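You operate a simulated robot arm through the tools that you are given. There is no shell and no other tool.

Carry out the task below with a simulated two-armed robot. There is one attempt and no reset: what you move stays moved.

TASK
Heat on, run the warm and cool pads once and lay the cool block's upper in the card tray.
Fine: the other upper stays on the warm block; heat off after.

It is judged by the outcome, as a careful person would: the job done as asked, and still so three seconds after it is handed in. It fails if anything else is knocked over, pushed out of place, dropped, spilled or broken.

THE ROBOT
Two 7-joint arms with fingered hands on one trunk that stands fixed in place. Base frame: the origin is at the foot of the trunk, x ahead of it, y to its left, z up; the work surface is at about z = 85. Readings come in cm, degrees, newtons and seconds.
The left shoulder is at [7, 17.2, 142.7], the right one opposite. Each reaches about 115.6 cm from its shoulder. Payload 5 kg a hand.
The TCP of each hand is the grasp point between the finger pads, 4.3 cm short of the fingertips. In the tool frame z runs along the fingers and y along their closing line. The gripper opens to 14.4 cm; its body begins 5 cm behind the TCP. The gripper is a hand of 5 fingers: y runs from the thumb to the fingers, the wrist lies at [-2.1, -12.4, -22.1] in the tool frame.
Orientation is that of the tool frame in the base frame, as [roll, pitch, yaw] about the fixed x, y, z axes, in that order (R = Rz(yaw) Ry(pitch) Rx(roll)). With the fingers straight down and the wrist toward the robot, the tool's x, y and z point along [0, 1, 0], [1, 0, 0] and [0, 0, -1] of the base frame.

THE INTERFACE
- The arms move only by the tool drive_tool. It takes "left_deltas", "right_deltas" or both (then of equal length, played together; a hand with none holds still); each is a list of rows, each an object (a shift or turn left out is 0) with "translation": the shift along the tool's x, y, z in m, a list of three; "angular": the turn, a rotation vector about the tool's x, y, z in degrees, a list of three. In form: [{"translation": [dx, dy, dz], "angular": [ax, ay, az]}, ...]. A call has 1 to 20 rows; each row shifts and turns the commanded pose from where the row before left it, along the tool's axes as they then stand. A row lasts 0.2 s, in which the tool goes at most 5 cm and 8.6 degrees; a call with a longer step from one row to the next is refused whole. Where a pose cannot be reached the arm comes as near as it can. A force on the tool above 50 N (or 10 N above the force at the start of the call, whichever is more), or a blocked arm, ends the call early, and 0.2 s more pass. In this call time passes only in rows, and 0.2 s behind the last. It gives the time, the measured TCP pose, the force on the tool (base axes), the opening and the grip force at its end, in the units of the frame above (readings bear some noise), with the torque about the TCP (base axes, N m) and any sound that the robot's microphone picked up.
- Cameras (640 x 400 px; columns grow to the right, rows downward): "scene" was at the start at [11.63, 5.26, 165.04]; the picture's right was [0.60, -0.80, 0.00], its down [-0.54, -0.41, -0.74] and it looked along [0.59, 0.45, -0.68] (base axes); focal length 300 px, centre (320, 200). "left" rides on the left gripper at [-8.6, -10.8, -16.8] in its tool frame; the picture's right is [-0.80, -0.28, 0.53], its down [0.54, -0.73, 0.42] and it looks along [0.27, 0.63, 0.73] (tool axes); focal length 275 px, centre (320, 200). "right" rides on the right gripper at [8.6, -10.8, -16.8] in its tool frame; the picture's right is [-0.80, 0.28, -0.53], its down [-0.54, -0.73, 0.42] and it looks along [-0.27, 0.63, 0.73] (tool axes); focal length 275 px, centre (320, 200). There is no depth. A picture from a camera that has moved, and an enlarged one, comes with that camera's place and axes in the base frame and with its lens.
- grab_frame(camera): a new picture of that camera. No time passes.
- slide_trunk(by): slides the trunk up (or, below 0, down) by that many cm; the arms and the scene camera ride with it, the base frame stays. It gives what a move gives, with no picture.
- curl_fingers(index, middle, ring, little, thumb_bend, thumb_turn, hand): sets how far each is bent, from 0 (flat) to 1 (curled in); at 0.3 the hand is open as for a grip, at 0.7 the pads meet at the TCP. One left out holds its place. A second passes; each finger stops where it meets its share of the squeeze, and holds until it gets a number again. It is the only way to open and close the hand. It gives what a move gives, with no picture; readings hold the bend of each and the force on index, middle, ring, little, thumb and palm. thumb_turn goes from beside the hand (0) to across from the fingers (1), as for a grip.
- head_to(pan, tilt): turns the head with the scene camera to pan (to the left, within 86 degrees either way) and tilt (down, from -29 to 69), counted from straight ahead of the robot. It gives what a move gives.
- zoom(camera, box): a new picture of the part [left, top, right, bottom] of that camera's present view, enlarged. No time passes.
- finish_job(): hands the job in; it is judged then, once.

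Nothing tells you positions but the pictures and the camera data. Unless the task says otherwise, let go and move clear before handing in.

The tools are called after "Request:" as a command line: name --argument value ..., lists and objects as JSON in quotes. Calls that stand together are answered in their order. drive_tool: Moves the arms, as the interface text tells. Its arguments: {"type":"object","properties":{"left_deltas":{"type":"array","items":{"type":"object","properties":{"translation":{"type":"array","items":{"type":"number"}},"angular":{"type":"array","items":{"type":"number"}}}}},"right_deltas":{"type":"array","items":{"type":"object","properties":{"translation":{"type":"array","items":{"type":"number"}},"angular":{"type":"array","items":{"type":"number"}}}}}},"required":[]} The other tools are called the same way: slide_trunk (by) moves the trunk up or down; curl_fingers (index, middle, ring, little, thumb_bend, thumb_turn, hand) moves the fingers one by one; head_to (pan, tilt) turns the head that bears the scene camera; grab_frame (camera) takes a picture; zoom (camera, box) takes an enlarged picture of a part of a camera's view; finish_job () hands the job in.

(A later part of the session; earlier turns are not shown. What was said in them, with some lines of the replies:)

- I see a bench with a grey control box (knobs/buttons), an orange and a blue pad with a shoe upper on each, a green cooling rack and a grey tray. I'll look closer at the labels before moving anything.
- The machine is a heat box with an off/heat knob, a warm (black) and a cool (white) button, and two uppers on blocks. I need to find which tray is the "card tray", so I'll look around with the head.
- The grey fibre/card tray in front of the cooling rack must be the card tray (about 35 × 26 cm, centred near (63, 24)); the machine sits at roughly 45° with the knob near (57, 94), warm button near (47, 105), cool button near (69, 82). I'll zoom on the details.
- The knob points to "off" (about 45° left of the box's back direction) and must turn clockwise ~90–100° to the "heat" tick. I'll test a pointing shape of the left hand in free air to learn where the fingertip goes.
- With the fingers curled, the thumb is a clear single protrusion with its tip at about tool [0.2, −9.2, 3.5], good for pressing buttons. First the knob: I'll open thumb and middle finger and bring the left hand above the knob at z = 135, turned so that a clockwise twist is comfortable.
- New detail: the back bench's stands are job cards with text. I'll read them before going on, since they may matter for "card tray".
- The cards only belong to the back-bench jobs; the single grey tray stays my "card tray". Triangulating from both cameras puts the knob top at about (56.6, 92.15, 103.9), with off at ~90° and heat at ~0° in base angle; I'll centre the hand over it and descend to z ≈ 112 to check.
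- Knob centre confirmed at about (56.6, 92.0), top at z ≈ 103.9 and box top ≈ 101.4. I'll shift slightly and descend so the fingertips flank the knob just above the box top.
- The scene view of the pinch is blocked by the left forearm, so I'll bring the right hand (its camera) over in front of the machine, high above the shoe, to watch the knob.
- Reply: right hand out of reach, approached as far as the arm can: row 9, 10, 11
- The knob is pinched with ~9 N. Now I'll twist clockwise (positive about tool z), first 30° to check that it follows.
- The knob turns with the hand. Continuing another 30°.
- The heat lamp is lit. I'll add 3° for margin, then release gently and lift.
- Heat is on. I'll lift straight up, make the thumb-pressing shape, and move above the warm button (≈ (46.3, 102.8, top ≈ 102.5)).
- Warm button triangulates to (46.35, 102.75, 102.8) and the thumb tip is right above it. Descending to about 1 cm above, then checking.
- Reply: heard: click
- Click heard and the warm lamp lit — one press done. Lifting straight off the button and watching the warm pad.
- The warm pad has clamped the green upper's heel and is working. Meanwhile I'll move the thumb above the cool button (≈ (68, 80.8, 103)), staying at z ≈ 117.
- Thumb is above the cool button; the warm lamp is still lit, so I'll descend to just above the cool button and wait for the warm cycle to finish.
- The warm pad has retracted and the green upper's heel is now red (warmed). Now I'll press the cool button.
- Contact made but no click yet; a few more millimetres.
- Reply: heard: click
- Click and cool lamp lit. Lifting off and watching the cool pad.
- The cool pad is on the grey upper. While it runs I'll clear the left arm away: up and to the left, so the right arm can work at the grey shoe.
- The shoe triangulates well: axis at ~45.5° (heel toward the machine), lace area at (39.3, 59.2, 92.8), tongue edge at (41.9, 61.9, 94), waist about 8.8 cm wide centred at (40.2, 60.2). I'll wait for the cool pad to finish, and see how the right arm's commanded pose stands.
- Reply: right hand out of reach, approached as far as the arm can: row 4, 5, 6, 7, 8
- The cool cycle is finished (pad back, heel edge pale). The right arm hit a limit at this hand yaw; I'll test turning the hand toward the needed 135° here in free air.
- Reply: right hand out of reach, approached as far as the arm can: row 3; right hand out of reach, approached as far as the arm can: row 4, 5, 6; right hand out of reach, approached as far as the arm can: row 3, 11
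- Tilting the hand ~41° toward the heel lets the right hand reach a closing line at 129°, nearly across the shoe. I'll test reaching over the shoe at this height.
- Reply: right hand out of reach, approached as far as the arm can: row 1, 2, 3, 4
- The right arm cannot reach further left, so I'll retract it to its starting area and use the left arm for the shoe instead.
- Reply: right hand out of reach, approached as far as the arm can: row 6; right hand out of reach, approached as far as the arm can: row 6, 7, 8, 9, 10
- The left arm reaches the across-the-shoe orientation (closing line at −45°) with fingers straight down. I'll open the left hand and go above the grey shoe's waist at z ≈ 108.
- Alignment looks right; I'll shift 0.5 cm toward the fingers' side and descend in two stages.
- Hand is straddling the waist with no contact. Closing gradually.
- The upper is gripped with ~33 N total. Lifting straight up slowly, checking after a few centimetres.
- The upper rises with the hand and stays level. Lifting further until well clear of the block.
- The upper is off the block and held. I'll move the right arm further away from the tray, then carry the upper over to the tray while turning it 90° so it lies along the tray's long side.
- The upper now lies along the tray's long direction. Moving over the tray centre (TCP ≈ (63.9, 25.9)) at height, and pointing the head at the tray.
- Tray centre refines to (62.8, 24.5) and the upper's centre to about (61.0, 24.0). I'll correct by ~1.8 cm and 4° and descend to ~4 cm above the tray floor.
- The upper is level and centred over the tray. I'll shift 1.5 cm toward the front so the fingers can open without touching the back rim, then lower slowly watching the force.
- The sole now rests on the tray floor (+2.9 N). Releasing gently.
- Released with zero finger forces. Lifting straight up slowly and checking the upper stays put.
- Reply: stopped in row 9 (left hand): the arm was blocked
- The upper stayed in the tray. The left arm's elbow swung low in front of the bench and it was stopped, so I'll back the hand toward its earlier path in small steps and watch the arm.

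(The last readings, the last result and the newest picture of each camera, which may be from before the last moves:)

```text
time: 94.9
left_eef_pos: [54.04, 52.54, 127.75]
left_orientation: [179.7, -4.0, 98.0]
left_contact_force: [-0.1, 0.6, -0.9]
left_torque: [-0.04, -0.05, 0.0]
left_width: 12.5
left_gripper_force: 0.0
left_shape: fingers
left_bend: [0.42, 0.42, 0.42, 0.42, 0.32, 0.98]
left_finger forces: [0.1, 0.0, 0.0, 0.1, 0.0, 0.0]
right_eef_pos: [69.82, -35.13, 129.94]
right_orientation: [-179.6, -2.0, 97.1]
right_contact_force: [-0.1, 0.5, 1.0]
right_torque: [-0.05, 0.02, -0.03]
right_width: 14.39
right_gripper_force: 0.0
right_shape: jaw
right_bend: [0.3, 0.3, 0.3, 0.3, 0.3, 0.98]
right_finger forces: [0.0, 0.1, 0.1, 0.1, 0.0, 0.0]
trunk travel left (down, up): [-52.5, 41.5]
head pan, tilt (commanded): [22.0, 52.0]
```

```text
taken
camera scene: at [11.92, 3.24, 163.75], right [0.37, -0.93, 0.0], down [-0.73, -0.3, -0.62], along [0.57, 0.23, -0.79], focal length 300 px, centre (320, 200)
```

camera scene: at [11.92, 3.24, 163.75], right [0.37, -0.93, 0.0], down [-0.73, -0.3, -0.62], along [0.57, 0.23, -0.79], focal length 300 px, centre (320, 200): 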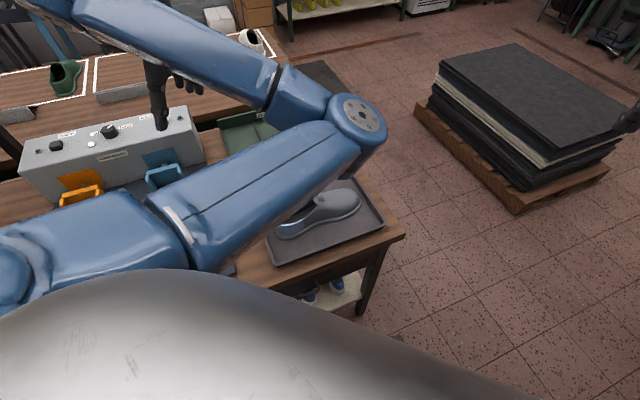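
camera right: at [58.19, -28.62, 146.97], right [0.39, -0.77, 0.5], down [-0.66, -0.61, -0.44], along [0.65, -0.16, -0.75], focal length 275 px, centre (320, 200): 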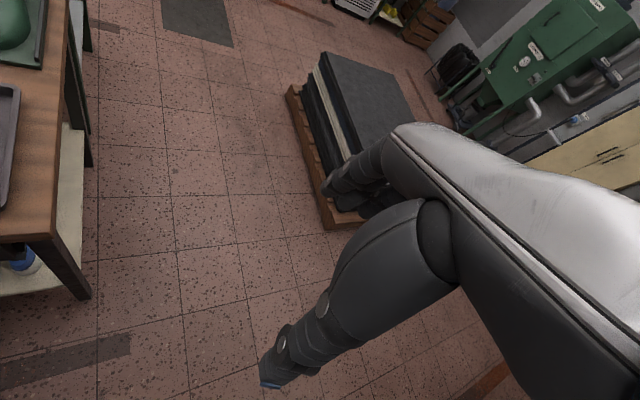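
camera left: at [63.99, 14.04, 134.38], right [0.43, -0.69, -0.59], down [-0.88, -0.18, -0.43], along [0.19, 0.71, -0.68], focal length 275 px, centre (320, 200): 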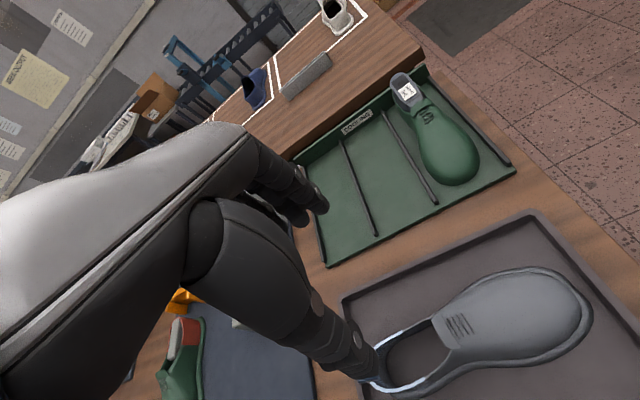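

The arm has unwound with the elbow high over the tray region (nothing touched). I'll straighten the hand, set the knob-pinch finger shape, and move halfway toward the knob while watching.

Request:
curl_fingers --hand "left" --index 1 --middle 0.3 --ring 1 --little 1 --thumb_bend 0.3

Request:
drive_tool --left_deltas '[{"translation": [0.03, 0.006, -0.005], "angular": [0, -2, 0]}, {"translation": [0.038, 0.008, -0.005], "angular": [0, -2, 0]}, {"translation": [0.038, 0.008, 0]}, {"translation": [0.038, 0.008, 0]}]'

Request:
head_to --pan 45 --tilt 38

Request:
grab_frame --camera "scene"

Request:
grab_frame --camera "left"

```text
time: 95.9
left_eef_pos: [54.07, 52.26, 127.83]
left_orientation: [179.7, -4.2, 98.0]
left_contact_force: [0.8, -0.1, -0.3]
left_torque: [0.0, 0.02, -0.02]
left_width: 9.84
left_gripper_force: 0.1
left_shape: fingers
left_bend: [1.0, 0.3, 1.0, 1.0, 0.3, 0.98]
left_finger forces: [0.0, 0.0, 0.0, 0.0, 0.1, 0.1]
right_eef_pos: [69.72, -35.27, 129.69]
right_orientation: [-179.5, -2.2, 97.1]
right_contact_force: [0.3, 0.0, 0.0]
right_torque: [-0.01, 0.01, 0.0]
right_width: 14.39
right_gripper_force: 0.0
right_shape: jaw
right_bend: [0.3, 0.3, 0.3, 0.3, 0.3, 0.98]
right_finger forces: [0.0, 0.1, 0.0, 0.1, 0.0, 0.0]
trunk travel left (down, up): [-52.5, 41.5]
head pan, tilt (commanded): [22.0, 52.0]
```

```text
time: 96.9
left_eef_pos: [54.92, 67.01, 129.12]
left_orientation: [179.8, -0.1, 98.1]
left_contact_force: [0.2, 0.6, -0.1]
left_torque: [-0.04, 0.02, -0.06]
left_width: 9.87
left_gripper_force: 0.0
left_shape: fingers
left_bend: [1.0, 0.3, 1.0, 1.0, 0.3, 0.98]
left_finger forces: [0.1, 0.0, 0.0, 0.0, 0.1, 0.1]
right_eef_pos: [69.82, -35.09, 129.86]
right_orientation: [-179.5, -2.0, 97.2]
right_contact_force: [-0.5, 0.3, 0.5]
right_torque: [-0.04, 0.04, 0.02]
right_width: 14.38
right_gripper_force: 0.1
right_shape: jaw
right_bend: [0.3, 0.3, 0.3, 0.3, 0.3, 0.98]
right_finger forces: [0.0, 0.0, 0.1, 0.0, 0.1, 0.0]
trunk travel left (down, up): [-52.5, 41.5]
head pan, tilt (commanded): [22.0, 52.0]
```

```text
time: 97.8
left_eef_pos: [54.96, 66.8, 129.21]
left_orientation: [179.8, -0.2, 98.0]
left_contact_force: [0.0, -0.3, -0.1]
left_torque: [0.03, -0.01, 0.04]
left_width: 9.85
left_gripper_force: 0.0
left_shape: fingers
left_bend: [1.0, 0.3, 1.0, 1.0, 0.3, 0.98]
left_finger forces: [0.1, 0.0, 0.0, 0.1, 0.0, 0.0]
right_eef_pos: [69.75, -35.31, 129.65]
right_orientation: [-179.5, -2.1, 97.1]
right_contact_force: [0.8, -1.2, 0.3]
right_torque: [0.0, 0.01, -0.01]
right_width: 14.4
right_gripper_force: 0.1
right_shape: jaw
right_bend: [0.3, 0.3, 0.3, 0.3, 0.3, 0.98]
right_finger forces: [0.0, 0.0, 0.0, 0.0, 0.1, 0.0]
trunk travel left (down, up): [-52.5, 41.5]
head pan, tilt (commanded): [45.0, 38.0]
```

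```text
taken
camera scene: at [11.1, 6.24, 165.7], right [0.71, -0.71, 0.0], down [-0.44, -0.43, -0.79], along [0.56, 0.56, -0.62], focal length 300 px, centre (320, 200)
```

scene: 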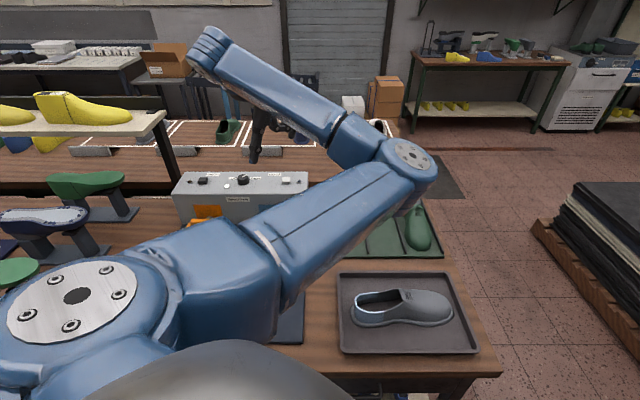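

```text
taken
camera left: at [45.3, 56.65, 145.98], right [-0.17, -0.83, -0.54], down [-0.79, 0.44, -0.43], along [0.59, 0.35, -0.73], focal length 275 px, centre (320, 200)
```

left: 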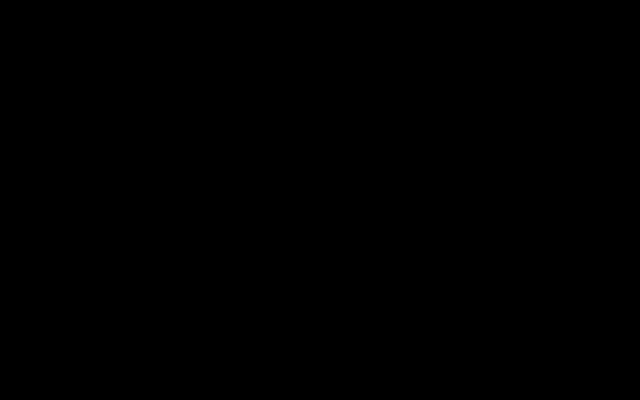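

The upper is lying nicely in the tray. The left arm's elbow is now on the unnatural right side (hand camera is blocked by its own forearm), so I'll bring the hand to the earlier parking spot to let the arm return to its normal configuration.

Request:
drive_tool --left_deltas '[{"translation": [0.0245, -0.034, -0.009]}, {"translation": [0.0245, -0.034, -0.009]}, {"translation": [0.0245, -0.034, -0.009]}, {"translation": [0.0245, -0.034, -0.009]}]'

Request:
grab_frame --camera "scene"

```text
time: 98.8
left_eef_pos: [39.93, 75.26, 132.71]
left_orientation: [179.6, 0.0, 97.9]
left_contact_force: [-0.4, -0.3, -0.3]
left_torque: [-0.03, -0.04, -0.01]
left_width: 9.86
left_gripper_force: 0.1
left_shape: fingers
left_bend: [1.0, 0.3, 1.0, 1.0, 0.3, 0.98]
left_finger forces: [0.0, 0.1, 0.0, 0.0, 0.1, 0.0]
right_eef_pos: [69.58, -35.17, 130.07]
right_orientation: [-179.7, -2.0, 97.2]
right_contact_force: [0.2, 0.3, 0.7]
right_torque: [-0.01, -0.07, -0.03]
right_width: 14.41
right_gripper_force: 0.0
right_shape: jaw
right_bend: [0.3, 0.3, 0.3, 0.3, 0.3, 0.98]
right_finger forces: [0.0, 0.1, 0.0, 0.1, 0.0, 0.1]
trunk travel left (down, up): [-52.5, 41.5]
head pan, tilt (commanded): [45.0, 38.0]
```

```text
taken
camera scene: at [10.84, 6.52, 165.7], right [0.71, -0.71, 0.0], down [-0.43, -0.44, -0.79], along [0.56, 0.56, -0.62], focal length 300 px, centre (320, 200)
```

scene: 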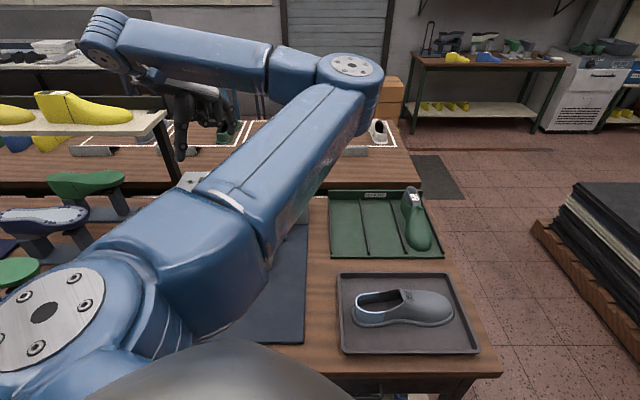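

Request:
drive_tool --left_deltas '[{"translation": [0.0237, 0.0313, 0.005]}, {"translation": [0.0237, 0.0313, 0.01]}, {"translation": [0.0237, 0.0313, 0.01]}, {"translation": [0.0237, 0.0313, 0.01]}, {"translation": [0.0237, 0.0313, 0.01]}, {"translation": [0.0237, 0.0313, 0.01]}, {"angular": [0, 0, -8]}, {"angular": [0, 0, -8]}, {"angular": [0, 0, -8]}, {"angular": [0, 0, -8]}, {"angular": [0, 0, -8]}]'

Request:
grab_frame --camera "scene"

Request:
grab_frame --camera "left"

```text
time: 101.2
left_eef_pos: [56.76, 91.39, 127.58]
left_orientation: [179.7, 0.1, 138.0]
left_contact_force: [0.1, 0.1, 1.1]
left_torque: [0.03, -0.01, -0.01]
left_width: 9.88
left_gripper_force: 0.0
left_shape: fingers
left_bend: [1.0, 0.3, 1.0, 1.0, 0.3, 0.98]
left_finger forces: [0.1, 0.0, 0.0, 0.0, 0.0, 0.1]
right_eef_pos: [69.69, -35.29, 129.79]
right_orientation: [-179.6, -2.1, 97.2]
right_contact_force: [0.4, -0.9, 0.2]
right_torque: [0.05, 0.06, 0.03]
right_width: 14.37
right_gripper_force: 0.1
right_shape: jaw
right_bend: [0.3, 0.3, 0.3, 0.3, 0.3, 0.98]
right_finger forces: [0.0, 0.0, 0.0, 0.0, 0.1, 0.0]
trunk travel left (down, up): [-52.5, 41.5]
head pan, tilt (commanded): [45.0, 38.0]
```

```text
taken
camera scene: at [11.12, 6.22, 165.7], right [0.71, -0.71, 0.0], down [-0.44, -0.43, -0.79], along [0.56, 0.56, -0.62], focal length 300 px, centre (320, 200)
```

scene: 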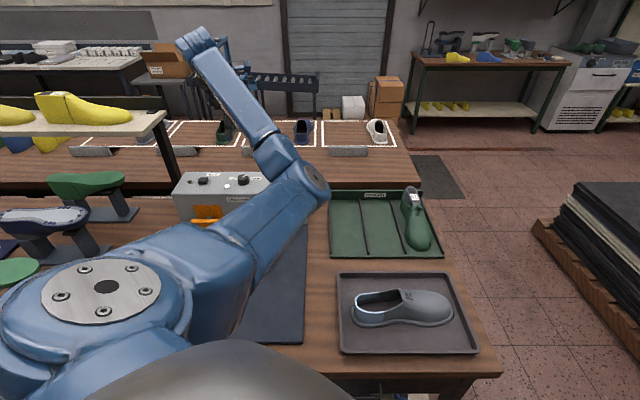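

```text
taken
camera left: at [55.85, 77.4, 144.26], right [0.41, -0.74, -0.54], down [-0.89, -0.18, -0.43], along [0.22, 0.65, -0.73], focal length 275 px, centre (320, 200)
```

left: 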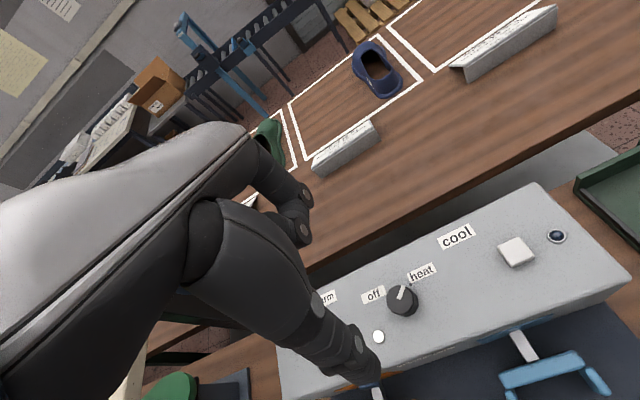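

Request:
drive_tool --left_deltas '[{"angular": [0, 0, -8]}, {"angular": [0, 0, -8]}, {"angular": [0, 0, -8]}, {"angular": [0, 0, -8]}, {"angular": [0, 0, -8]}, {"angular": [0, 0, -8]}, {"angular": [0, 0, -8]}, {"angular": [0, 0, -8]}, {"angular": [0, 0, -8]}, {"angular": [0, 0, -8]}]'

Request:
grab_frame --camera "scene"

```text
time: 103.4
left_eef_pos: [56.87, 91.45, 127.32]
left_orientation: [180.0, 0.3, -141.9]
left_contact_force: [-0.1, 0.7, -0.9]
left_torque: [0.0, -0.01, 0.01]
left_width: 9.86
left_gripper_force: 0.0
left_shape: fingers
left_bend: [1.0, 0.3, 1.0, 1.0, 0.3, 0.98]
left_finger forces: [0.0, 0.0, 0.1, 0.0, 0.0, 0.1]
right_eef_pos: [69.8, -35.1, 129.71]
right_orientation: [-179.6, -2.1, 97.3]
right_contact_force: [-0.4, -0.8, 0.5]
right_torque: [-0.03, 0.01, 0.02]
right_width: 14.4
right_gripper_force: 0.0
right_shape: jaw
right_bend: [0.3, 0.3, 0.3, 0.3, 0.3, 0.98]
right_finger forces: [0.1, 0.1, 0.1, 0.0, 0.0, 0.1]
trunk travel left (down, up): [-52.5, 41.5]
head pan, tilt (commanded): [45.0, 38.0]
```

```text
taken
camera scene: at [11.12, 6.34, 165.69], right [0.71, -0.71, 0.0], down [-0.44, -0.44, -0.79], along [0.56, 0.56, -0.62], focal length 300 px, centre (320, 200)
```

scene: 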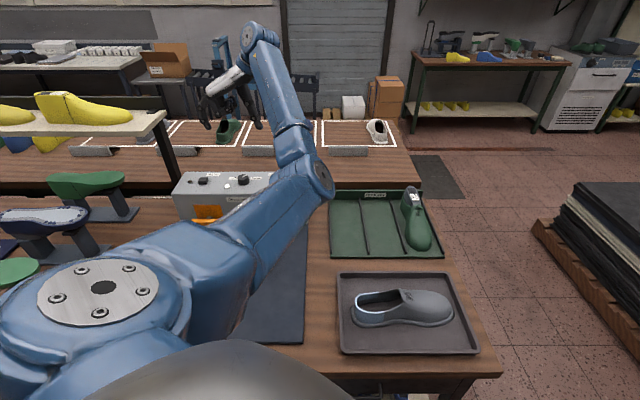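

Range up to 128° is fine here, so I'll start the knob grip at closing-line angle ≈ 30° and turn counter-clockwise to ≈ 121°. Rotating back and descending to z ≈ 112.

Request:
drive_tool --left_deltas '[{"angular": [0, 0, 8]}, {"angular": [0, 0, 8]}, {"angular": [0, 0, 8]}, {"angular": [0, 0, 8]}, {"angular": [0, 0, 8]}, {"angular": [0, 0, 8]}, {"angular": [0, 0, 8]}, {"angular": [0, 0, 8]}, {"angular": [0, 0, 8]}, {"angular": [0, 0, 8]}, {"angular": [0, 0, 8]}, {"angular": [0, 0, 8]}, {"translation": [0, 0, 0.03]}, {"translation": [0, 0, 0.03]}, {"translation": [0, 0, 0.03]}, {"translation": [0, 0, 0.03]}, {"translation": [0, 0, 0.03]}]'

Request:
grab_frame --camera "scene"

Request:
grab_frame --camera "left"

```text
time: 107.0
left_eef_pos: [56.83, 91.64, 112.48]
left_orientation: [179.6, 0.1, 122.0]
left_contact_force: [0.0, 0.5, -0.5]
left_torque: [-0.03, 0.01, -0.02]
left_width: 9.9
left_gripper_force: 0.1
left_shape: fingers
left_bend: [1.0, 0.3, 1.0, 1.0, 0.3, 0.98]
left_finger forces: [0.0, 0.0, 0.0, 0.0, 0.0, 0.0]
right_eef_pos: [69.78, -35.22, 129.77]
right_orientation: [-179.6, -2.1, 97.2]
right_contact_force: [-0.3, 0.4, 0.8]
right_torque: [-0.03, 0.02, -0.02]
right_width: 14.38
right_gripper_force: 0.1
right_shape: jaw
right_bend: [0.3, 0.3, 0.3, 0.3, 0.3, 0.98]
right_finger forces: [0.1, 0.0, 0.0, 0.0, 0.0, 0.1]
trunk travel left (down, up): [-52.5, 41.5]
head pan, tilt (commanded): [45.0, 38.0]
```

```text
taken
camera scene: at [11.11, 6.42, 165.7], right [0.71, -0.71, 0.0], down [-0.44, -0.44, -0.79], along [0.56, 0.56, -0.62], focal length 300 px, centre (320, 200)
```

scene: 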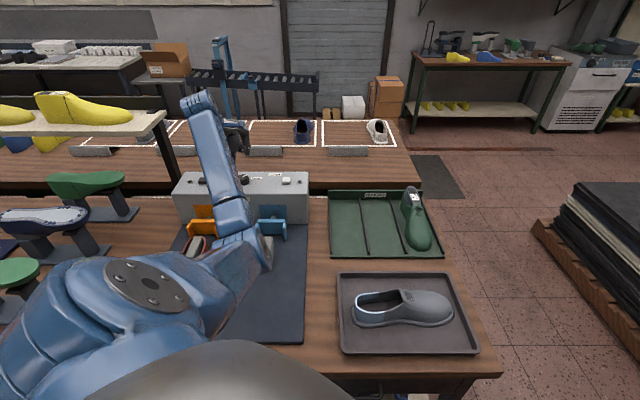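

```text
taken
camera left: at [52.16, 78.44, 129.24], right [0.18, -0.82, -0.54], down [-0.9, 0.08, -0.43], along [0.39, 0.56, -0.73], focal length 275 px, centre (320, 200)
```

left: 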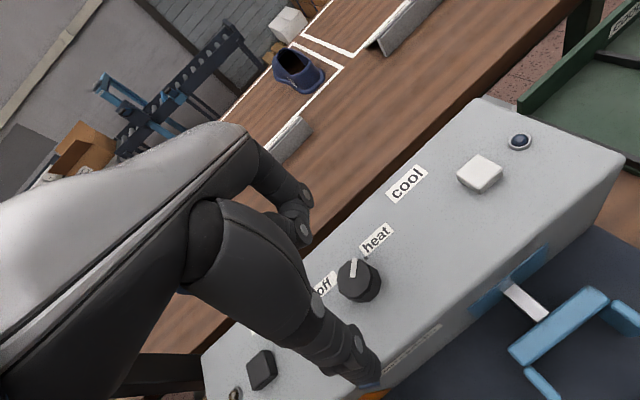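

Request:
zoom --camera "left" --box '[280, 220, 440, 320]'

Request:
zoom --camera "scene" --box '[160, 160, 330, 280]'

```text
4.00 times, centred on (360, 270) of left
camera zoom: at [52.16, 78.44, 129.24], right [0.18, -0.82, -0.54], down [-0.9, 0.08, -0.43], along [0.39, 0.56, -0.73], focal length 1101 px, centre (160, -80)
```

zoom: 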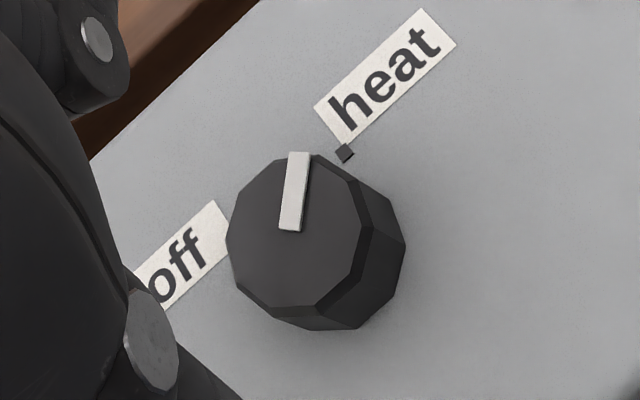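

```text
3.33 times, centred on (245, 220) of scene
camera zoom: at [11.11, 6.42, 165.7], right [0.71, -0.71, 0.0], down [-0.44, -0.44, -0.79], along [0.56, 0.56, -0.62], focal length 1002 px, centre (570, 133)
```

zoom: 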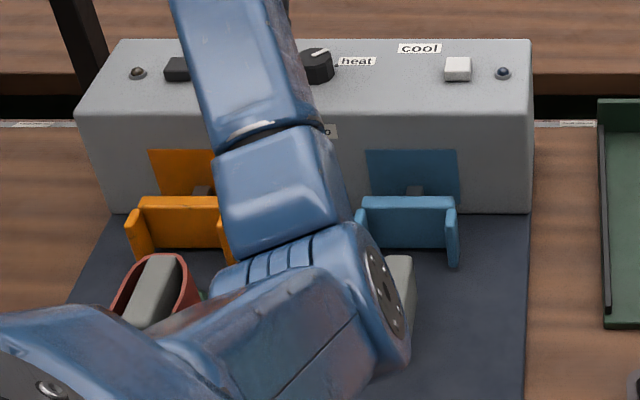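

Request:
drive_tool --left_deltas '[{"translation": [0.002, 0, 0.015]}, {"translation": [0, 0, 0.015]}, {"translation": [0, 0, 0.015]}, {"translation": [0, 0, 0.015]}]'

Request:
zoom --camera "left" --box '[240, 180, 480, 330]'

Request:
grab_frame --camera "scene"

```text
time: 108.0
left_eef_pos: [56.67, 91.76, 106.41]
left_orientation: [179.5, 0.0, 122.1]
left_contact_force: [-0.1, 0.3, 0.2]
left_torque: [-0.01, 0.0, 0.0]
left_width: 9.87
left_gripper_force: 0.0
left_shape: fingers
left_bend: [1.0, 0.3, 1.0, 1.0, 0.3, 0.98]
left_finger forces: [0.0, 0.0, 0.0, 0.0, 0.0, 0.0]
right_eef_pos: [69.81, -35.18, 129.71]
right_orientation: [-179.5, -2.1, 97.1]
right_contact_force: [-0.1, 0.2, -0.6]
right_torque: [0.0, -0.05, 0.02]
right_width: 14.4
right_gripper_force: 0.1
right_shape: jaw
right_bend: [0.3, 0.3, 0.3, 0.3, 0.3, 0.98]
right_finger forces: [0.1, 0.0, 0.0, 0.0, 0.1, 0.0]
trunk travel left (down, up): [-52.5, 41.5]
head pan, tilt (commanded): [45.0, 38.0]
```

```text
2.67 times, centred on (360, 255) of left
camera zoom: at [52.04, 78.55, 123.11], right [0.18, -0.82, -0.54], down [-0.9, 0.08, -0.43], along [0.39, 0.56, -0.73], focal length 734 px, centre (213, 53)
```

zoom: 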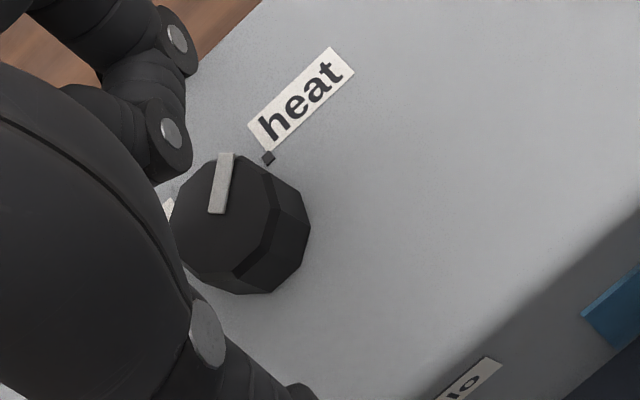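

```text
taken
camera scene: at [11.07, 6.37, 165.7], right [0.71, -0.71, 0.0], down [-0.44, -0.44, -0.79], along [0.56, 0.56, -0.62], focal length 300 px, centre (320, 200)
```

scene: 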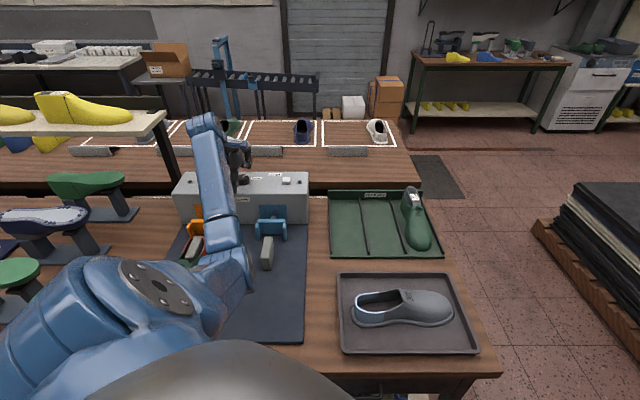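

Request:
curl_fingers --hand "left" --middle 0.5 --thumb_bend 0.5

Request:
zoom --camera "left" --box '[240, 180, 480, 330]'

Request:
curl_fingers --hand "left" --middle 0.7 --thumb_bend 0.7

Request:
zoom --camera "left" --box '[240, 180, 480, 330]'

```text
time: 109.0
left_eef_pos: [56.71, 91.69, 106.47]
left_orientation: [179.7, 0.0, 122.0]
left_contact_force: [0.5, 0.8, 0.0]
left_torque: [0.01, -0.03, 0.0]
left_width: 8.47
left_gripper_force: 0.0
left_shape: fingers
left_bend: [1.0, 0.5, 1.0, 1.0, 0.5, 1.0]
left_finger forces: [0.0, 0.1, 0.0, 0.0, 0.0, 0.1]
right_eef_pos: [69.8, -35.21, 129.75]
right_orientation: [-179.5, -2.1, 97.2]
right_contact_force: [0.0, -0.2, -0.5]
right_torque: [-0.02, -0.02, -0.03]
right_width: 14.38
right_gripper_force: 0.2
right_shape: jaw
right_bend: [0.3, 0.3, 0.3, 0.3, 0.3, 0.98]
right_finger forces: [0.0, 0.1, 0.1, 0.0, 0.1, 0.0]
trunk travel left (down, up): [-52.5, 41.5]
head pan, tilt (commanded): [45.0, 38.0]
```

```text
2.67 times, centred on (360, 255) of left
camera zoom: at [52.05, 78.49, 123.18], right [0.18, -0.82, -0.54], down [-0.9, 0.08, -0.43], along [0.39, 0.56, -0.73], focal length 734 px, centre (213, 53)
```

zoom: 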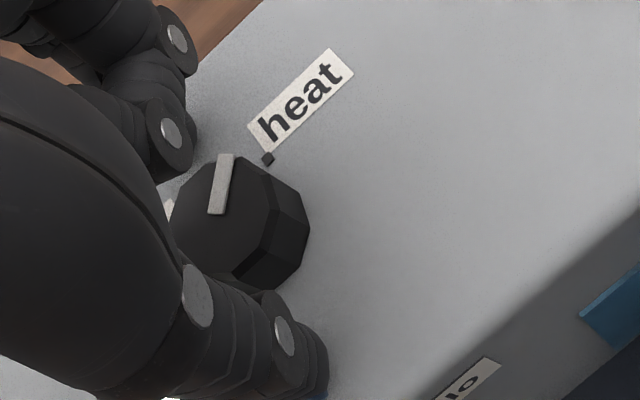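

```text
time: 110.0
left_eef_pos: [56.69, 91.67, 106.45]
left_orientation: [179.5, 0.0, 122.1]
left_contact_force: [-2.6, -0.8, -0.2]
left_torque: [0.07, 0.01, -0.04]
left_width: 7.77
left_gripper_force: 10.3
left_shape: fingers
left_bend: [1.0, 0.63, 1.0, 1.0, 0.62, 1.0]
left_finger forces: [0.0, 9.1, 0.1, 0.1, 11.2, 0.0]
right_eef_pos: [69.81, -35.23, 129.7]
right_orientation: [-179.5, -2.0, 97.2]
right_contact_force: [-0.1, 0.0, -0.2]
right_torque: [0.02, -0.01, 0.01]
right_width: 14.4
right_gripper_force: 0.0
right_shape: jaw
right_bend: [0.3, 0.3, 0.3, 0.3, 0.3, 0.98]
right_finger forces: [0.0, 0.1, 0.0, 0.0, 0.1, 0.0]
trunk travel left (down, up): [-52.5, 41.5]
head pan, tilt (commanded): [45.0, 38.0]
```

```text
2.67 times, centred on (360, 255) of left
camera zoom: at [52.01, 78.51, 123.18], right [0.18, -0.82, -0.54], down [-0.9, 0.08, -0.43], along [0.39, 0.56, -0.73], focal length 734 px, centre (213, 53)
```

zoom: 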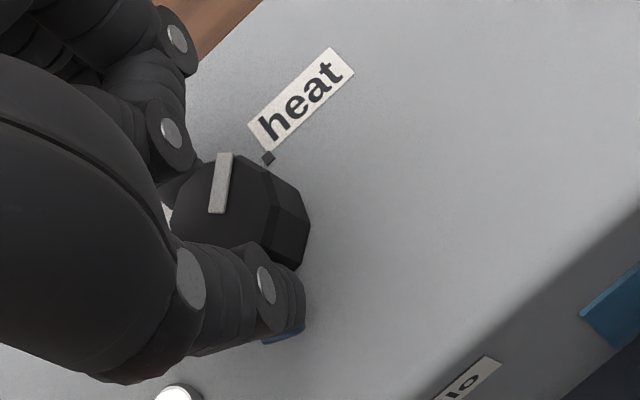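

Knob pinched. Turning counter-clockwise, first 30°.

Request:
drive_tool --left_deltas '[{"angular": [0, 0, -6]}, {"angular": [0, 0, -6]}, {"angular": [0, 0, -6]}, {"angular": [0, 0, -6]}, {"angular": [0, 0, -6]}]'

Request:
zoom --camera "left" --box '[240, 180, 480, 330]'

Request:
grab_frame --camera "scene"

```text
time: 111.2
left_eef_pos: [56.76, 91.71, 106.5]
left_orientation: [179.7, 0.2, 152.1]
left_contact_force: [-2.2, 1.8, 0.3]
left_torque: [0.17, 0.02, -0.06]
left_width: 7.72
left_gripper_force: 10.3
left_shape: fingers
left_bend: [1.0, 0.63, 1.0, 1.0, 0.63, 1.0]
left_finger forces: [0.0, 11.5, 0.0, 0.0, 10.2, 0.0]
right_eef_pos: [69.85, -35.22, 129.79]
right_orientation: [-179.4, -2.1, 97.1]
right_contact_force: [-0.4, -0.2, 0.4]
right_torque: [-0.01, 0.0, -0.02]
right_width: 14.37
right_gripper_force: 0.1
right_shape: jaw
right_bend: [0.3, 0.3, 0.3, 0.3, 0.3, 0.98]
right_finger forces: [0.1, 0.0, 0.1, 0.1, 0.0, 0.0]
trunk travel left (down, up): [-52.5, 41.5]
head pan, tilt (commanded): [45.0, 38.0]
```

```text
2.67 times, centred on (360, 255) of left
camera zoom: at [59.25, 77.96, 123.21], right [0.57, -0.62, -0.53], down [-0.82, -0.39, -0.43], along [0.06, 0.68, -0.73], focal length 734 px, centre (213, 53)
```

zoom: 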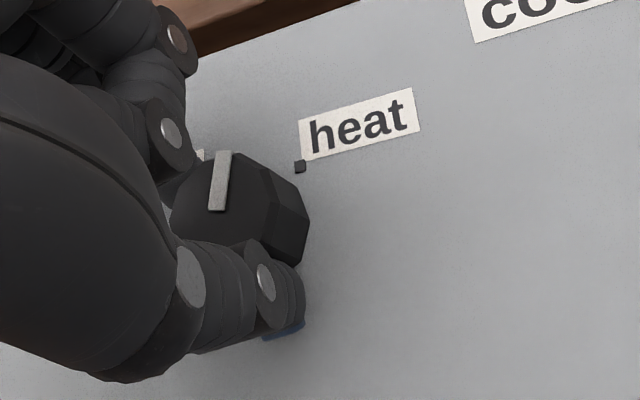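

```text
taken
camera scene: at [11.1, 6.31, 165.7], right [0.71, -0.71, 0.0], down [-0.44, -0.44, -0.79], along [0.56, 0.56, -0.62], focal length 300 px, centre (320, 200)
```

scene: 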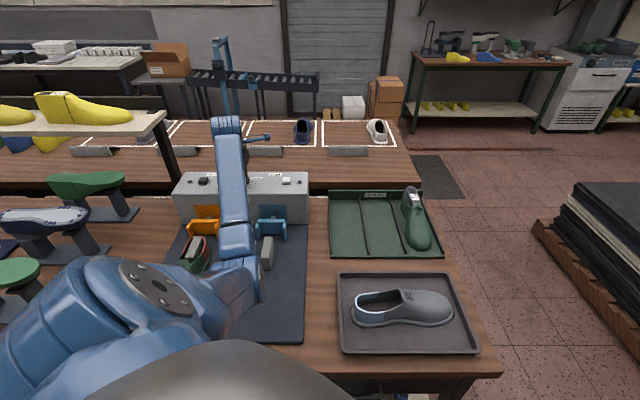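

The knob follows. Continuing another 30°.

Request:
drive_tool --left_deltas '[{"angular": [0, 0, -6]}, {"angular": [0, 0, -6]}, {"angular": [0, 0, -6]}, {"angular": [0, 0, -6]}, {"angular": [0, 0, -6]}]'

Request:
drive_tool --left_deltas '[{"angular": [0, 0, -6]}, {"angular": [0, 0, -6]}, {"angular": [0, 0, -6]}, {"angular": [0, 0, -6]}, {"angular": [0, 0, -6]}]'

Request:
grab_frame --camera "left"

Request:
grab_frame --camera "scene"

```text
time: 112.4
left_eef_pos: [56.77, 91.73, 106.47]
left_orientation: [179.8, 0.3, -177.9]
left_contact_force: [-2.0, 1.6, -0.5]
left_torque: [0.23, 0.17, 0.0]
left_width: 7.68
left_gripper_force: 11.1
left_shape: fingers
left_bend: [1.0, 0.63, 1.0, 1.0, 0.63, 1.0]
left_finger forces: [0.0, 11.8, 0.0, 0.0, 9.6, 0.0]
right_eef_pos: [69.87, -35.2, 129.73]
right_orientation: [-179.5, -2.1, 97.1]
right_contact_force: [0.4, 0.1, -0.4]
right_torque: [0.03, -0.01, 0.04]
right_width: 14.41
right_gripper_force: 0.0
right_shape: jaw
right_bend: [0.3, 0.3, 0.3, 0.3, 0.3, 0.98]
right_finger forces: [0.0, 0.1, 0.0, 0.0, 0.1, 0.0]
trunk travel left (down, up): [-52.5, 41.5]
head pan, tilt (commanded): [45.0, 38.0]
```

```text
time: 113.6
left_eef_pos: [56.89, 91.6, 106.44]
left_orientation: [-179.9, 0.5, -147.9]
left_contact_force: [1.2, 1.9, 0.8]
left_torque: [0.23, 0.1, -0.19]
left_width: 7.66
left_gripper_force: 10.1
left_shape: fingers
left_bend: [1.0, 0.63, 1.0, 1.0, 0.64, 1.0]
left_finger forces: [0.1, 10.0, 0.0, 0.0, 9.7, 0.1]
right_eef_pos: [69.89, -35.23, 129.78]
right_orientation: [-179.5, -2.1, 97.1]
right_contact_force: [0.3, -0.9, 0.1]
right_torque: [0.0, -0.03, 0.03]
right_width: 14.4
right_gripper_force: 0.0
right_shape: jaw
right_bend: [0.3, 0.3, 0.3, 0.3, 0.3, 0.98]
right_finger forces: [0.1, 0.0, 0.1, 0.1, 0.0, 0.0]
trunk travel left (down, up): [-52.5, 41.5]
head pan, tilt (commanded): [45.0, 38.0]
```

```text
taken
camera left: at [69.85, 86.9, 123.28], right [0.83, 0.18, -0.53], down [-0.07, -0.9, -0.43], along [-0.56, 0.39, -0.73], focal length 275 px, centre (320, 200)
```

left: 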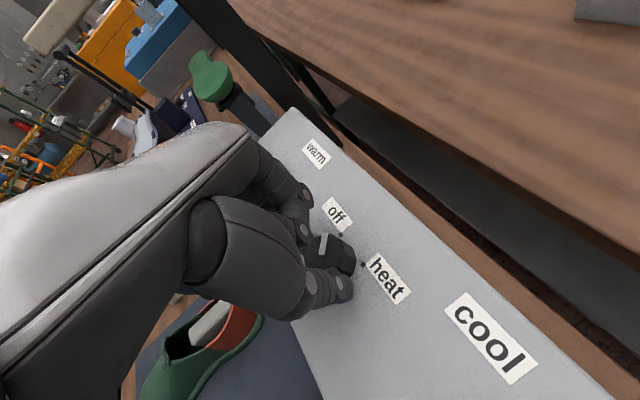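

```text
taken
camera scene: at [11.14, 6.36, 165.69], right [0.71, -0.71, 0.0], down [-0.44, -0.44, -0.79], along [0.56, 0.56, -0.62], focal length 300 px, centre (320, 200)
```

scene: 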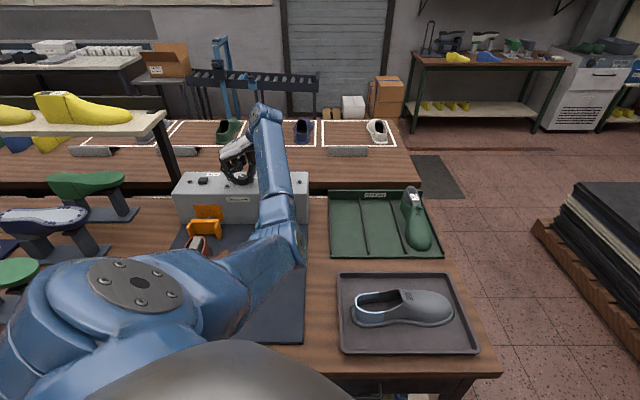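

Request:
zoom --camera "scene" --box '[170, 130, 330, 230]'

Request:
zoom --camera "left" --box '[240, 130, 440, 330]'

```text
4.00 times, centred on (250, 180) of scene
camera zoom: at [11.14, 6.36, 165.69], right [0.71, -0.71, 0.0], down [-0.44, -0.44, -0.79], along [0.56, 0.56, -0.62], focal length 1202 px, centre (600, 280)
```

zoom: 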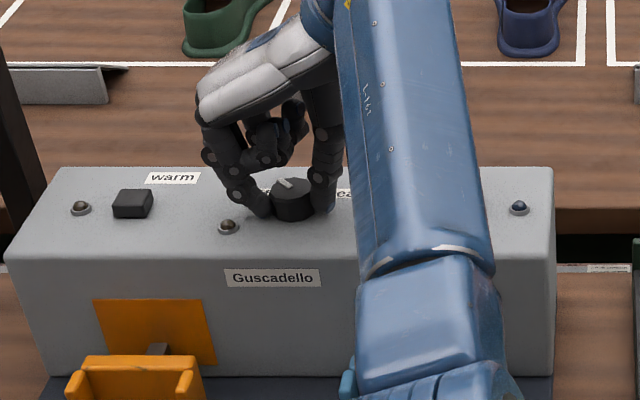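

```text
2.00 times, centred on (340, 230) of left
camera zoom: at [69.85, 86.9, 123.28], right [0.83, 0.18, -0.53], down [-0.07, -0.9, -0.43], along [-0.56, 0.39, -0.73], focal length 551 px, centre (280, 140)
```

zoom: 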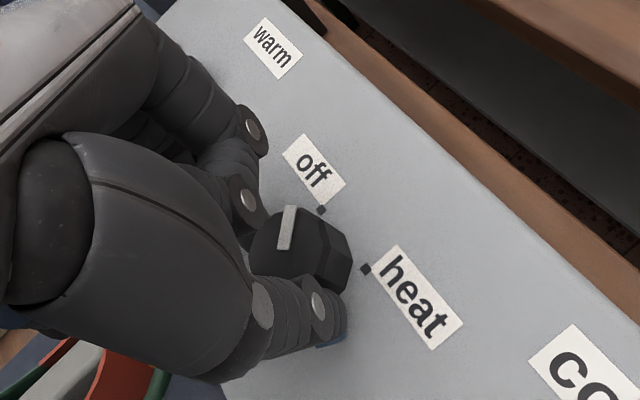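

The heat lamp is dark — heat is off. Releasing slightly and lifting clear.

Request:
curl_fingers --hand "left" --middle 0.52 --thumb_bend 0.52

Request:
zoom --camera "scene" --box '[190, 150, 290, 212]'

Request:
drive_tool --left_deltas '[{"translation": [0, 0, -0.02]}, {"translation": [0, 0, -0.025]}, {"translation": [0, 0, -0.03]}, {"translation": [0, 0, -0.03]}, {"translation": [0, 0, -0.03]}, {"translation": [0, 0, -0.03]}]'

Request:
grab_frame --camera "scene"

Request:
grab_frame --camera "left"

```text
time: 114.6
left_eef_pos: [56.82, 91.64, 106.45]
left_orientation: [180.0, 0.4, -148.0]
left_contact_force: [0.0, -0.1, 1.1]
left_torque: [-0.02, -0.01, 0.0]
left_width: 8.29
left_gripper_force: 0.0
left_shape: fingers
left_bend: [1.0, 0.52, 1.0, 1.0, 0.52, 1.0]
left_finger forces: [0.0, 0.0, 0.1, 0.1, 0.1, 0.0]
right_eef_pos: [69.74, -35.22, 129.76]
right_orientation: [-179.5, -2.1, 97.2]
right_contact_force: [0.7, -0.3, -0.1]
right_torque: [0.0, 0.03, 0.0]
right_width: 14.37
right_gripper_force: 0.1
right_shape: jaw
right_bend: [0.3, 0.3, 0.3, 0.3, 0.3, 0.98]
right_finger forces: [0.0, 0.0, 0.1, 0.0, 0.1, 0.0]
trunk travel left (down, up): [-52.5, 41.5]
head pan, tilt (commanded): [45.0, 38.0]
```

```text
6.40 times, centred on (240, 181) of scene
camera zoom: at [11.1, 6.3, 165.7], right [0.71, -0.71, 0.0], down [-0.44, -0.44, -0.79], along [0.56, 0.56, -0.62], focal length 1924 px, centre (832, 322)
```

zoom: 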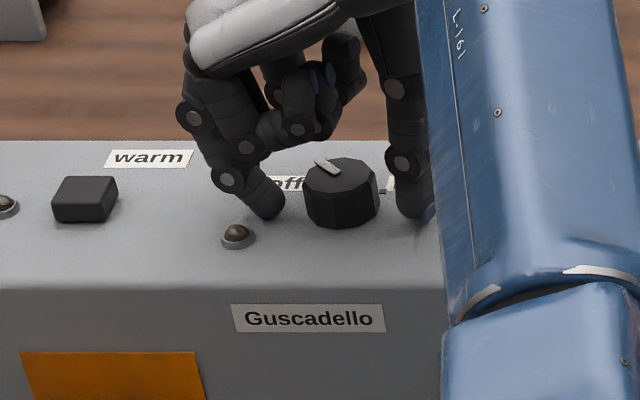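

```text
time: 116.0
left_eef_pos: [56.86, 91.5, 122.88]
left_orientation: [-180.0, 0.5, -148.0]
left_contact_force: [-0.8, -0.5, -0.1]
left_torque: [0.0, 0.02, 0.0]
left_width: 8.33
left_gripper_force: 0.1
left_shape: fingers
left_bend: [1.0, 0.52, 1.0, 1.0, 0.52, 1.0]
left_finger forces: [0.0, 0.0, 0.0, 0.1, 0.0, 0.0]
right_eef_pos: [69.7, -35.32, 129.73]
right_orientation: [-179.5, -2.0, 97.1]
right_contact_force: [-0.3, 0.5, 0.4]
right_torque: [0.01, 0.0, -0.02]
right_width: 14.39
right_gripper_force: 0.2
right_shape: jaw
right_bend: [0.3, 0.3, 0.3, 0.3, 0.3, 0.98]
right_finger forces: [0.0, 0.0, 0.0, 0.0, 0.1, 0.0]
trunk travel left (down, up): [-52.5, 41.5]
head pan, tilt (commanded): [45.0, 38.0]
```

```text
taken
camera scene: at [11.05, 6.25, 165.7], right [0.71, -0.71, 0.0], down [-0.44, -0.44, -0.79], along [0.56, 0.56, -0.62], focal length 300 px, centre (320, 200)
```

scene: 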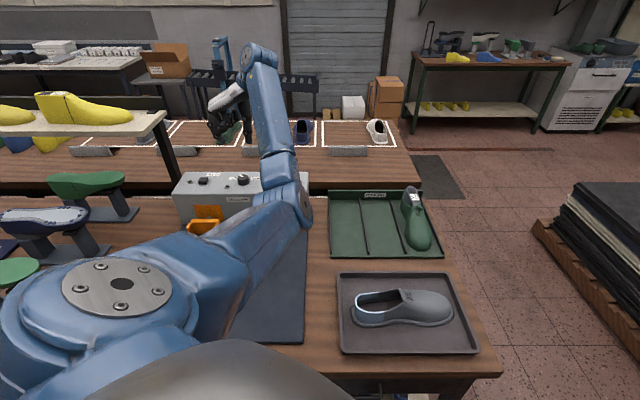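

```text
taken
camera left: at [69.73, 86.81, 139.75], right [0.83, 0.18, -0.53], down [-0.07, -0.9, -0.43], along [-0.56, 0.39, -0.73], focal length 275 px, centre (320, 200)
```

left: 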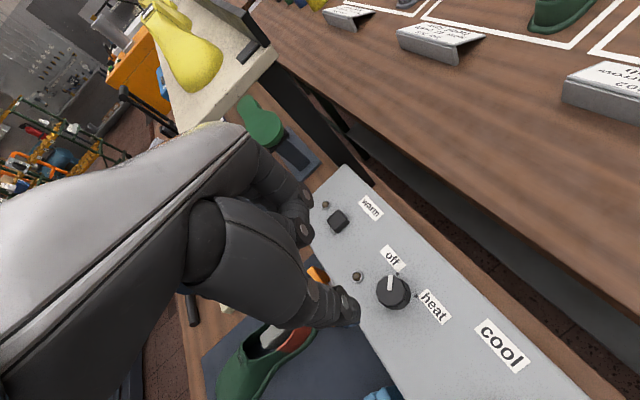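

Request:
zoom --camera "left" --box '[310, 190, 490, 340]'

Request:
drive_tool --left_deltas '[{"translation": [0, 0, -0.03]}, {"translation": [0, 0, -0.03]}, {"translation": [0, -0.02, -0.03]}]'

Request:
head_to --pan 50 --tilt 45

Request:
grab_frame --camera "scene"

Request:
grab_frame --camera "left"

```text
2.67 times, centred on (400, 265) of left
camera zoom: at [69.73, 86.81, 139.75], right [0.83, 0.18, -0.53], down [-0.07, -0.9, -0.43], along [-0.56, 0.39, -0.73], focal length 734 px, centre (107, 27)
```

zoom: 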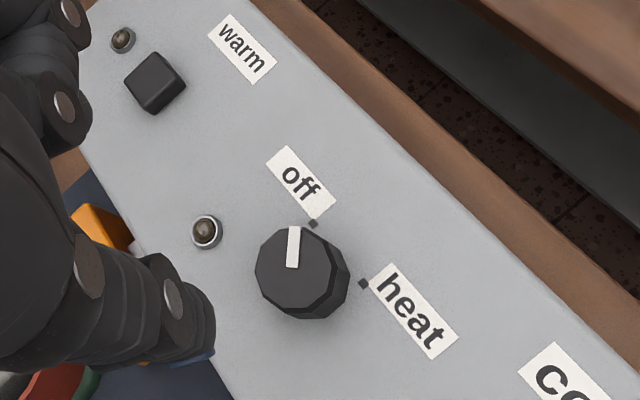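

```text
time: 116.8
left_eef_pos: [57.78, 89.61, 132.23]
left_orientation: [179.9, 0.4, -148.0]
left_contact_force: [-0.4, -2.0, 0.7]
left_torque: [0.02, 0.0, 0.0]
left_width: 8.3
left_gripper_force: 0.1
left_shape: fingers
left_bend: [1.0, 0.52, 1.0, 1.0, 0.52, 1.0]
left_finger forces: [0.0, 0.0, 0.1, 0.1, 0.1, 0.0]
right_eef_pos: [69.79, -35.39, 129.77]
right_orientation: [-179.6, -2.2, 97.2]
right_contact_force: [-1.0, -0.9, 0.1]
right_torque: [0.04, 0.05, -0.03]
right_width: 14.37
right_gripper_force: 0.1
right_shape: jaw
right_bend: [0.3, 0.3, 0.3, 0.3, 0.3, 0.98]
right_finger forces: [0.0, 0.0, 0.0, 0.1, 0.1, 0.1]
trunk travel left (down, up): [-52.5, 41.5]
head pan, tilt (commanded): [45.0, 38.0]
```

```text
time: 117.5
left_eef_pos: [57.64, 89.88, 132.11]
left_orientation: [179.9, 0.4, -148.0]
left_contact_force: [0.4, -0.4, -0.6]
left_torque: [-0.02, 0.04, -0.02]
left_width: 8.3
left_gripper_force: 0.0
left_shape: fingers
left_bend: [1.0, 0.52, 1.0, 1.0, 0.52, 1.0]
left_finger forces: [0.1, 0.0, 0.0, 0.0, 0.0, 0.0]
right_eef_pos: [69.76, -35.28, 129.77]
right_orientation: [-179.5, -2.1, 97.3]
right_contact_force: [-0.1, -0.5, -1.0]
right_torque: [-0.01, 0.03, 0.01]
right_width: 14.37
right_gripper_force: 0.0
right_shape: jaw
right_bend: [0.3, 0.3, 0.3, 0.3, 0.3, 0.98]
right_finger forces: [0.0, 0.0, 0.0, 0.0, 0.0, 0.1]
trunk travel left (down, up): [-52.5, 41.5]
head pan, tilt (commanded): [50.0, 45.0]
```

```text
taken
camera scene: at [10.25, 6.37, 164.68], right [0.77, -0.64, 0.0], down [-0.46, -0.54, -0.71], along [0.45, 0.54, -0.71], focal length 300 px, centre (320, 200)
```

scene: 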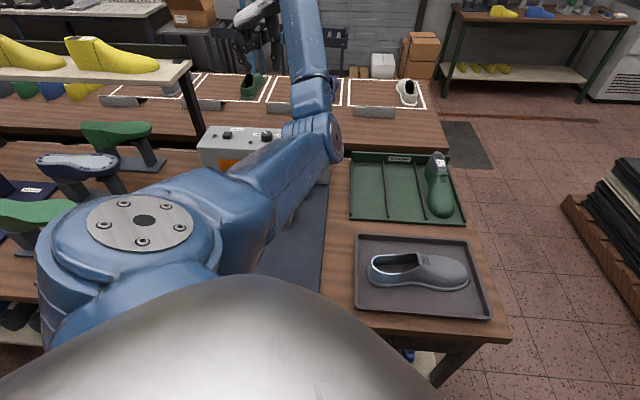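

```text
taken
camera left: at [70.78, 85.03, 148.98], right [0.83, 0.18, -0.53], down [-0.07, -0.9, -0.43], along [-0.56, 0.39, -0.73], focal length 275 px, centre (320, 200)
```

left: 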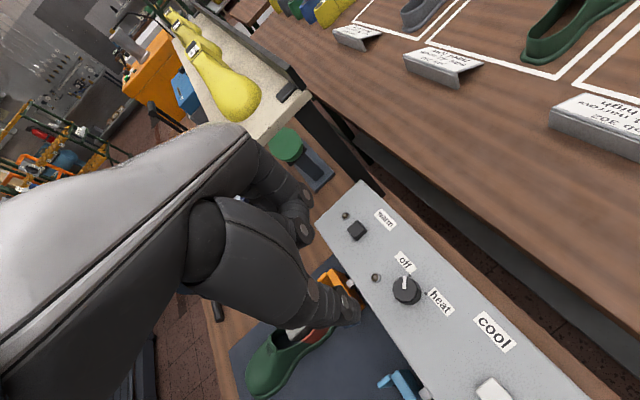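

Request:
zoom --camera "left" --box '[220, 190, 540, 400]'

Request:
zoom --camera "scene" --box '[330, 130, 520, 340]'

Request:
head_to --pan 75 --tilt 45

Request:
grab_frame --camera "scene"

```text
1.90 times, centred on (380, 295) of left
camera zoom: at [70.78, 85.03, 148.98], right [0.83, 0.18, -0.53], down [-0.07, -0.9, -0.43], along [-0.56, 0.39, -0.73], focal length 524 px, centre (206, 19)
```

zoom: 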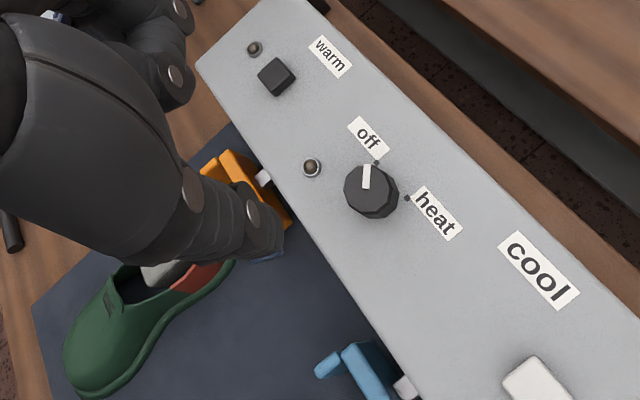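

```text
1.90 times, centred on (425, 235) of scene
camera zoom: at [10.25, 6.37, 164.68], right [0.77, -0.64, 0.0], down [-0.46, -0.54, -0.71], along [0.45, 0.54, -0.71], focal length 572 px, centre (120, 133)
```

zoom: 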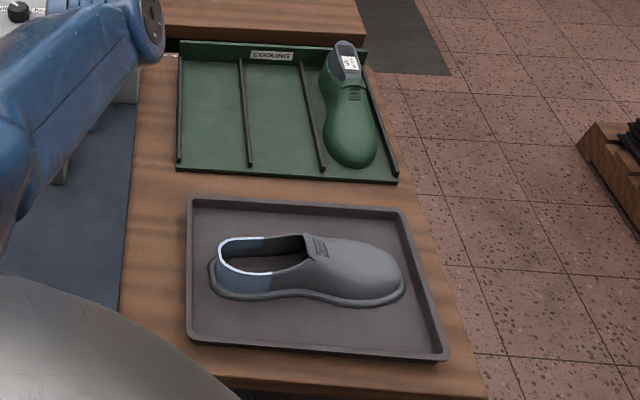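

```text
time: 118.4
left_eef_pos: [57.69, 89.87, 132.06]
left_orientation: [-179.9, 0.4, -148.0]
left_contact_force: [-1.1, -0.9, -0.9]
left_torque: [0.0, -0.01, 0.0]
left_width: 8.29
left_gripper_force: 0.2
left_shape: fingers
left_bend: [1.0, 0.52, 1.0, 1.0, 0.52, 1.0]
left_finger forces: [0.0, 0.0, 0.0, 0.0, 0.0, 0.0]
right_eef_pos: [69.82, -35.28, 129.72]
right_orientation: [-179.4, -2.2, 97.2]
right_contact_force: [0.2, -0.6, 0.9]
right_torque: [0.01, 0.01, 0.02]
right_width: 14.42
right_gripper_force: 0.1
right_shape: jaw
right_bend: [0.3, 0.3, 0.3, 0.3, 0.3, 0.98]
right_finger forces: [0.0, 0.0, 0.1, 0.1, 0.0, 0.1]
trunk travel left (down, up): [-52.5, 41.5]
head pan, tilt (commanded): [75.0, 45.0]
```

```text
taken
camera scene: at [7.1, 8.08, 164.67], right [0.97, -0.26, 0.0], down [-0.18, -0.68, -0.71], along [0.18, 0.68, -0.71], focal length 300 px, centre (320, 200)
```

scene: 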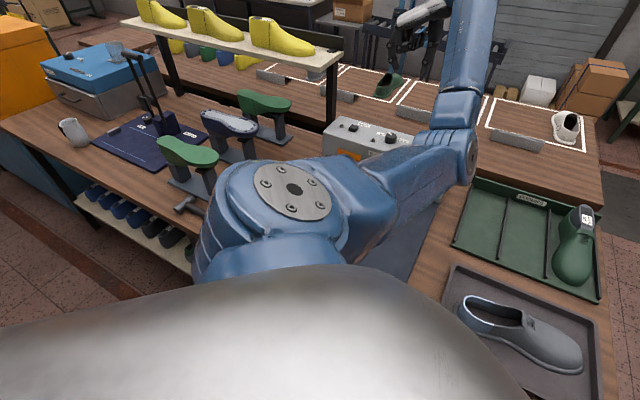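

Everything is as asked. Heat went on, and each pad ran once. The grey upper from the cool block lies flat and free in the grey card tray. The green upper is still on the warm block, the knob is back at off with its lamp dark, and both hands are empty and clear. I'm handing in the job.

Request:
finish_job

```text
The job is handed in.
```

I ran the job and handed it in. From what I could see afterwards, everything was as you asked:

- **Heat and pads:** I switched the heat on, then pressed the warm and cool buttons once each. I let each pad finish and pull back before going on.
- **Cool block's upper:** The grey upper is off the block and lying flat inside the grey tray in front of the cooling rack. No tray was labelled "card tray", so I took that one to be it.
- **Other upper:** The green upper is still on the warm block.
- **Heat off:** I turned the knob back to off after laying the upper in the tray, and the heat lamp is dark.

After I let go of the upper, the left arm stopped once on the way up, probably against the robot's own chest. The camera views afterwards showed nothing knocked over or moved. Both hands are empty and clear of the bench.
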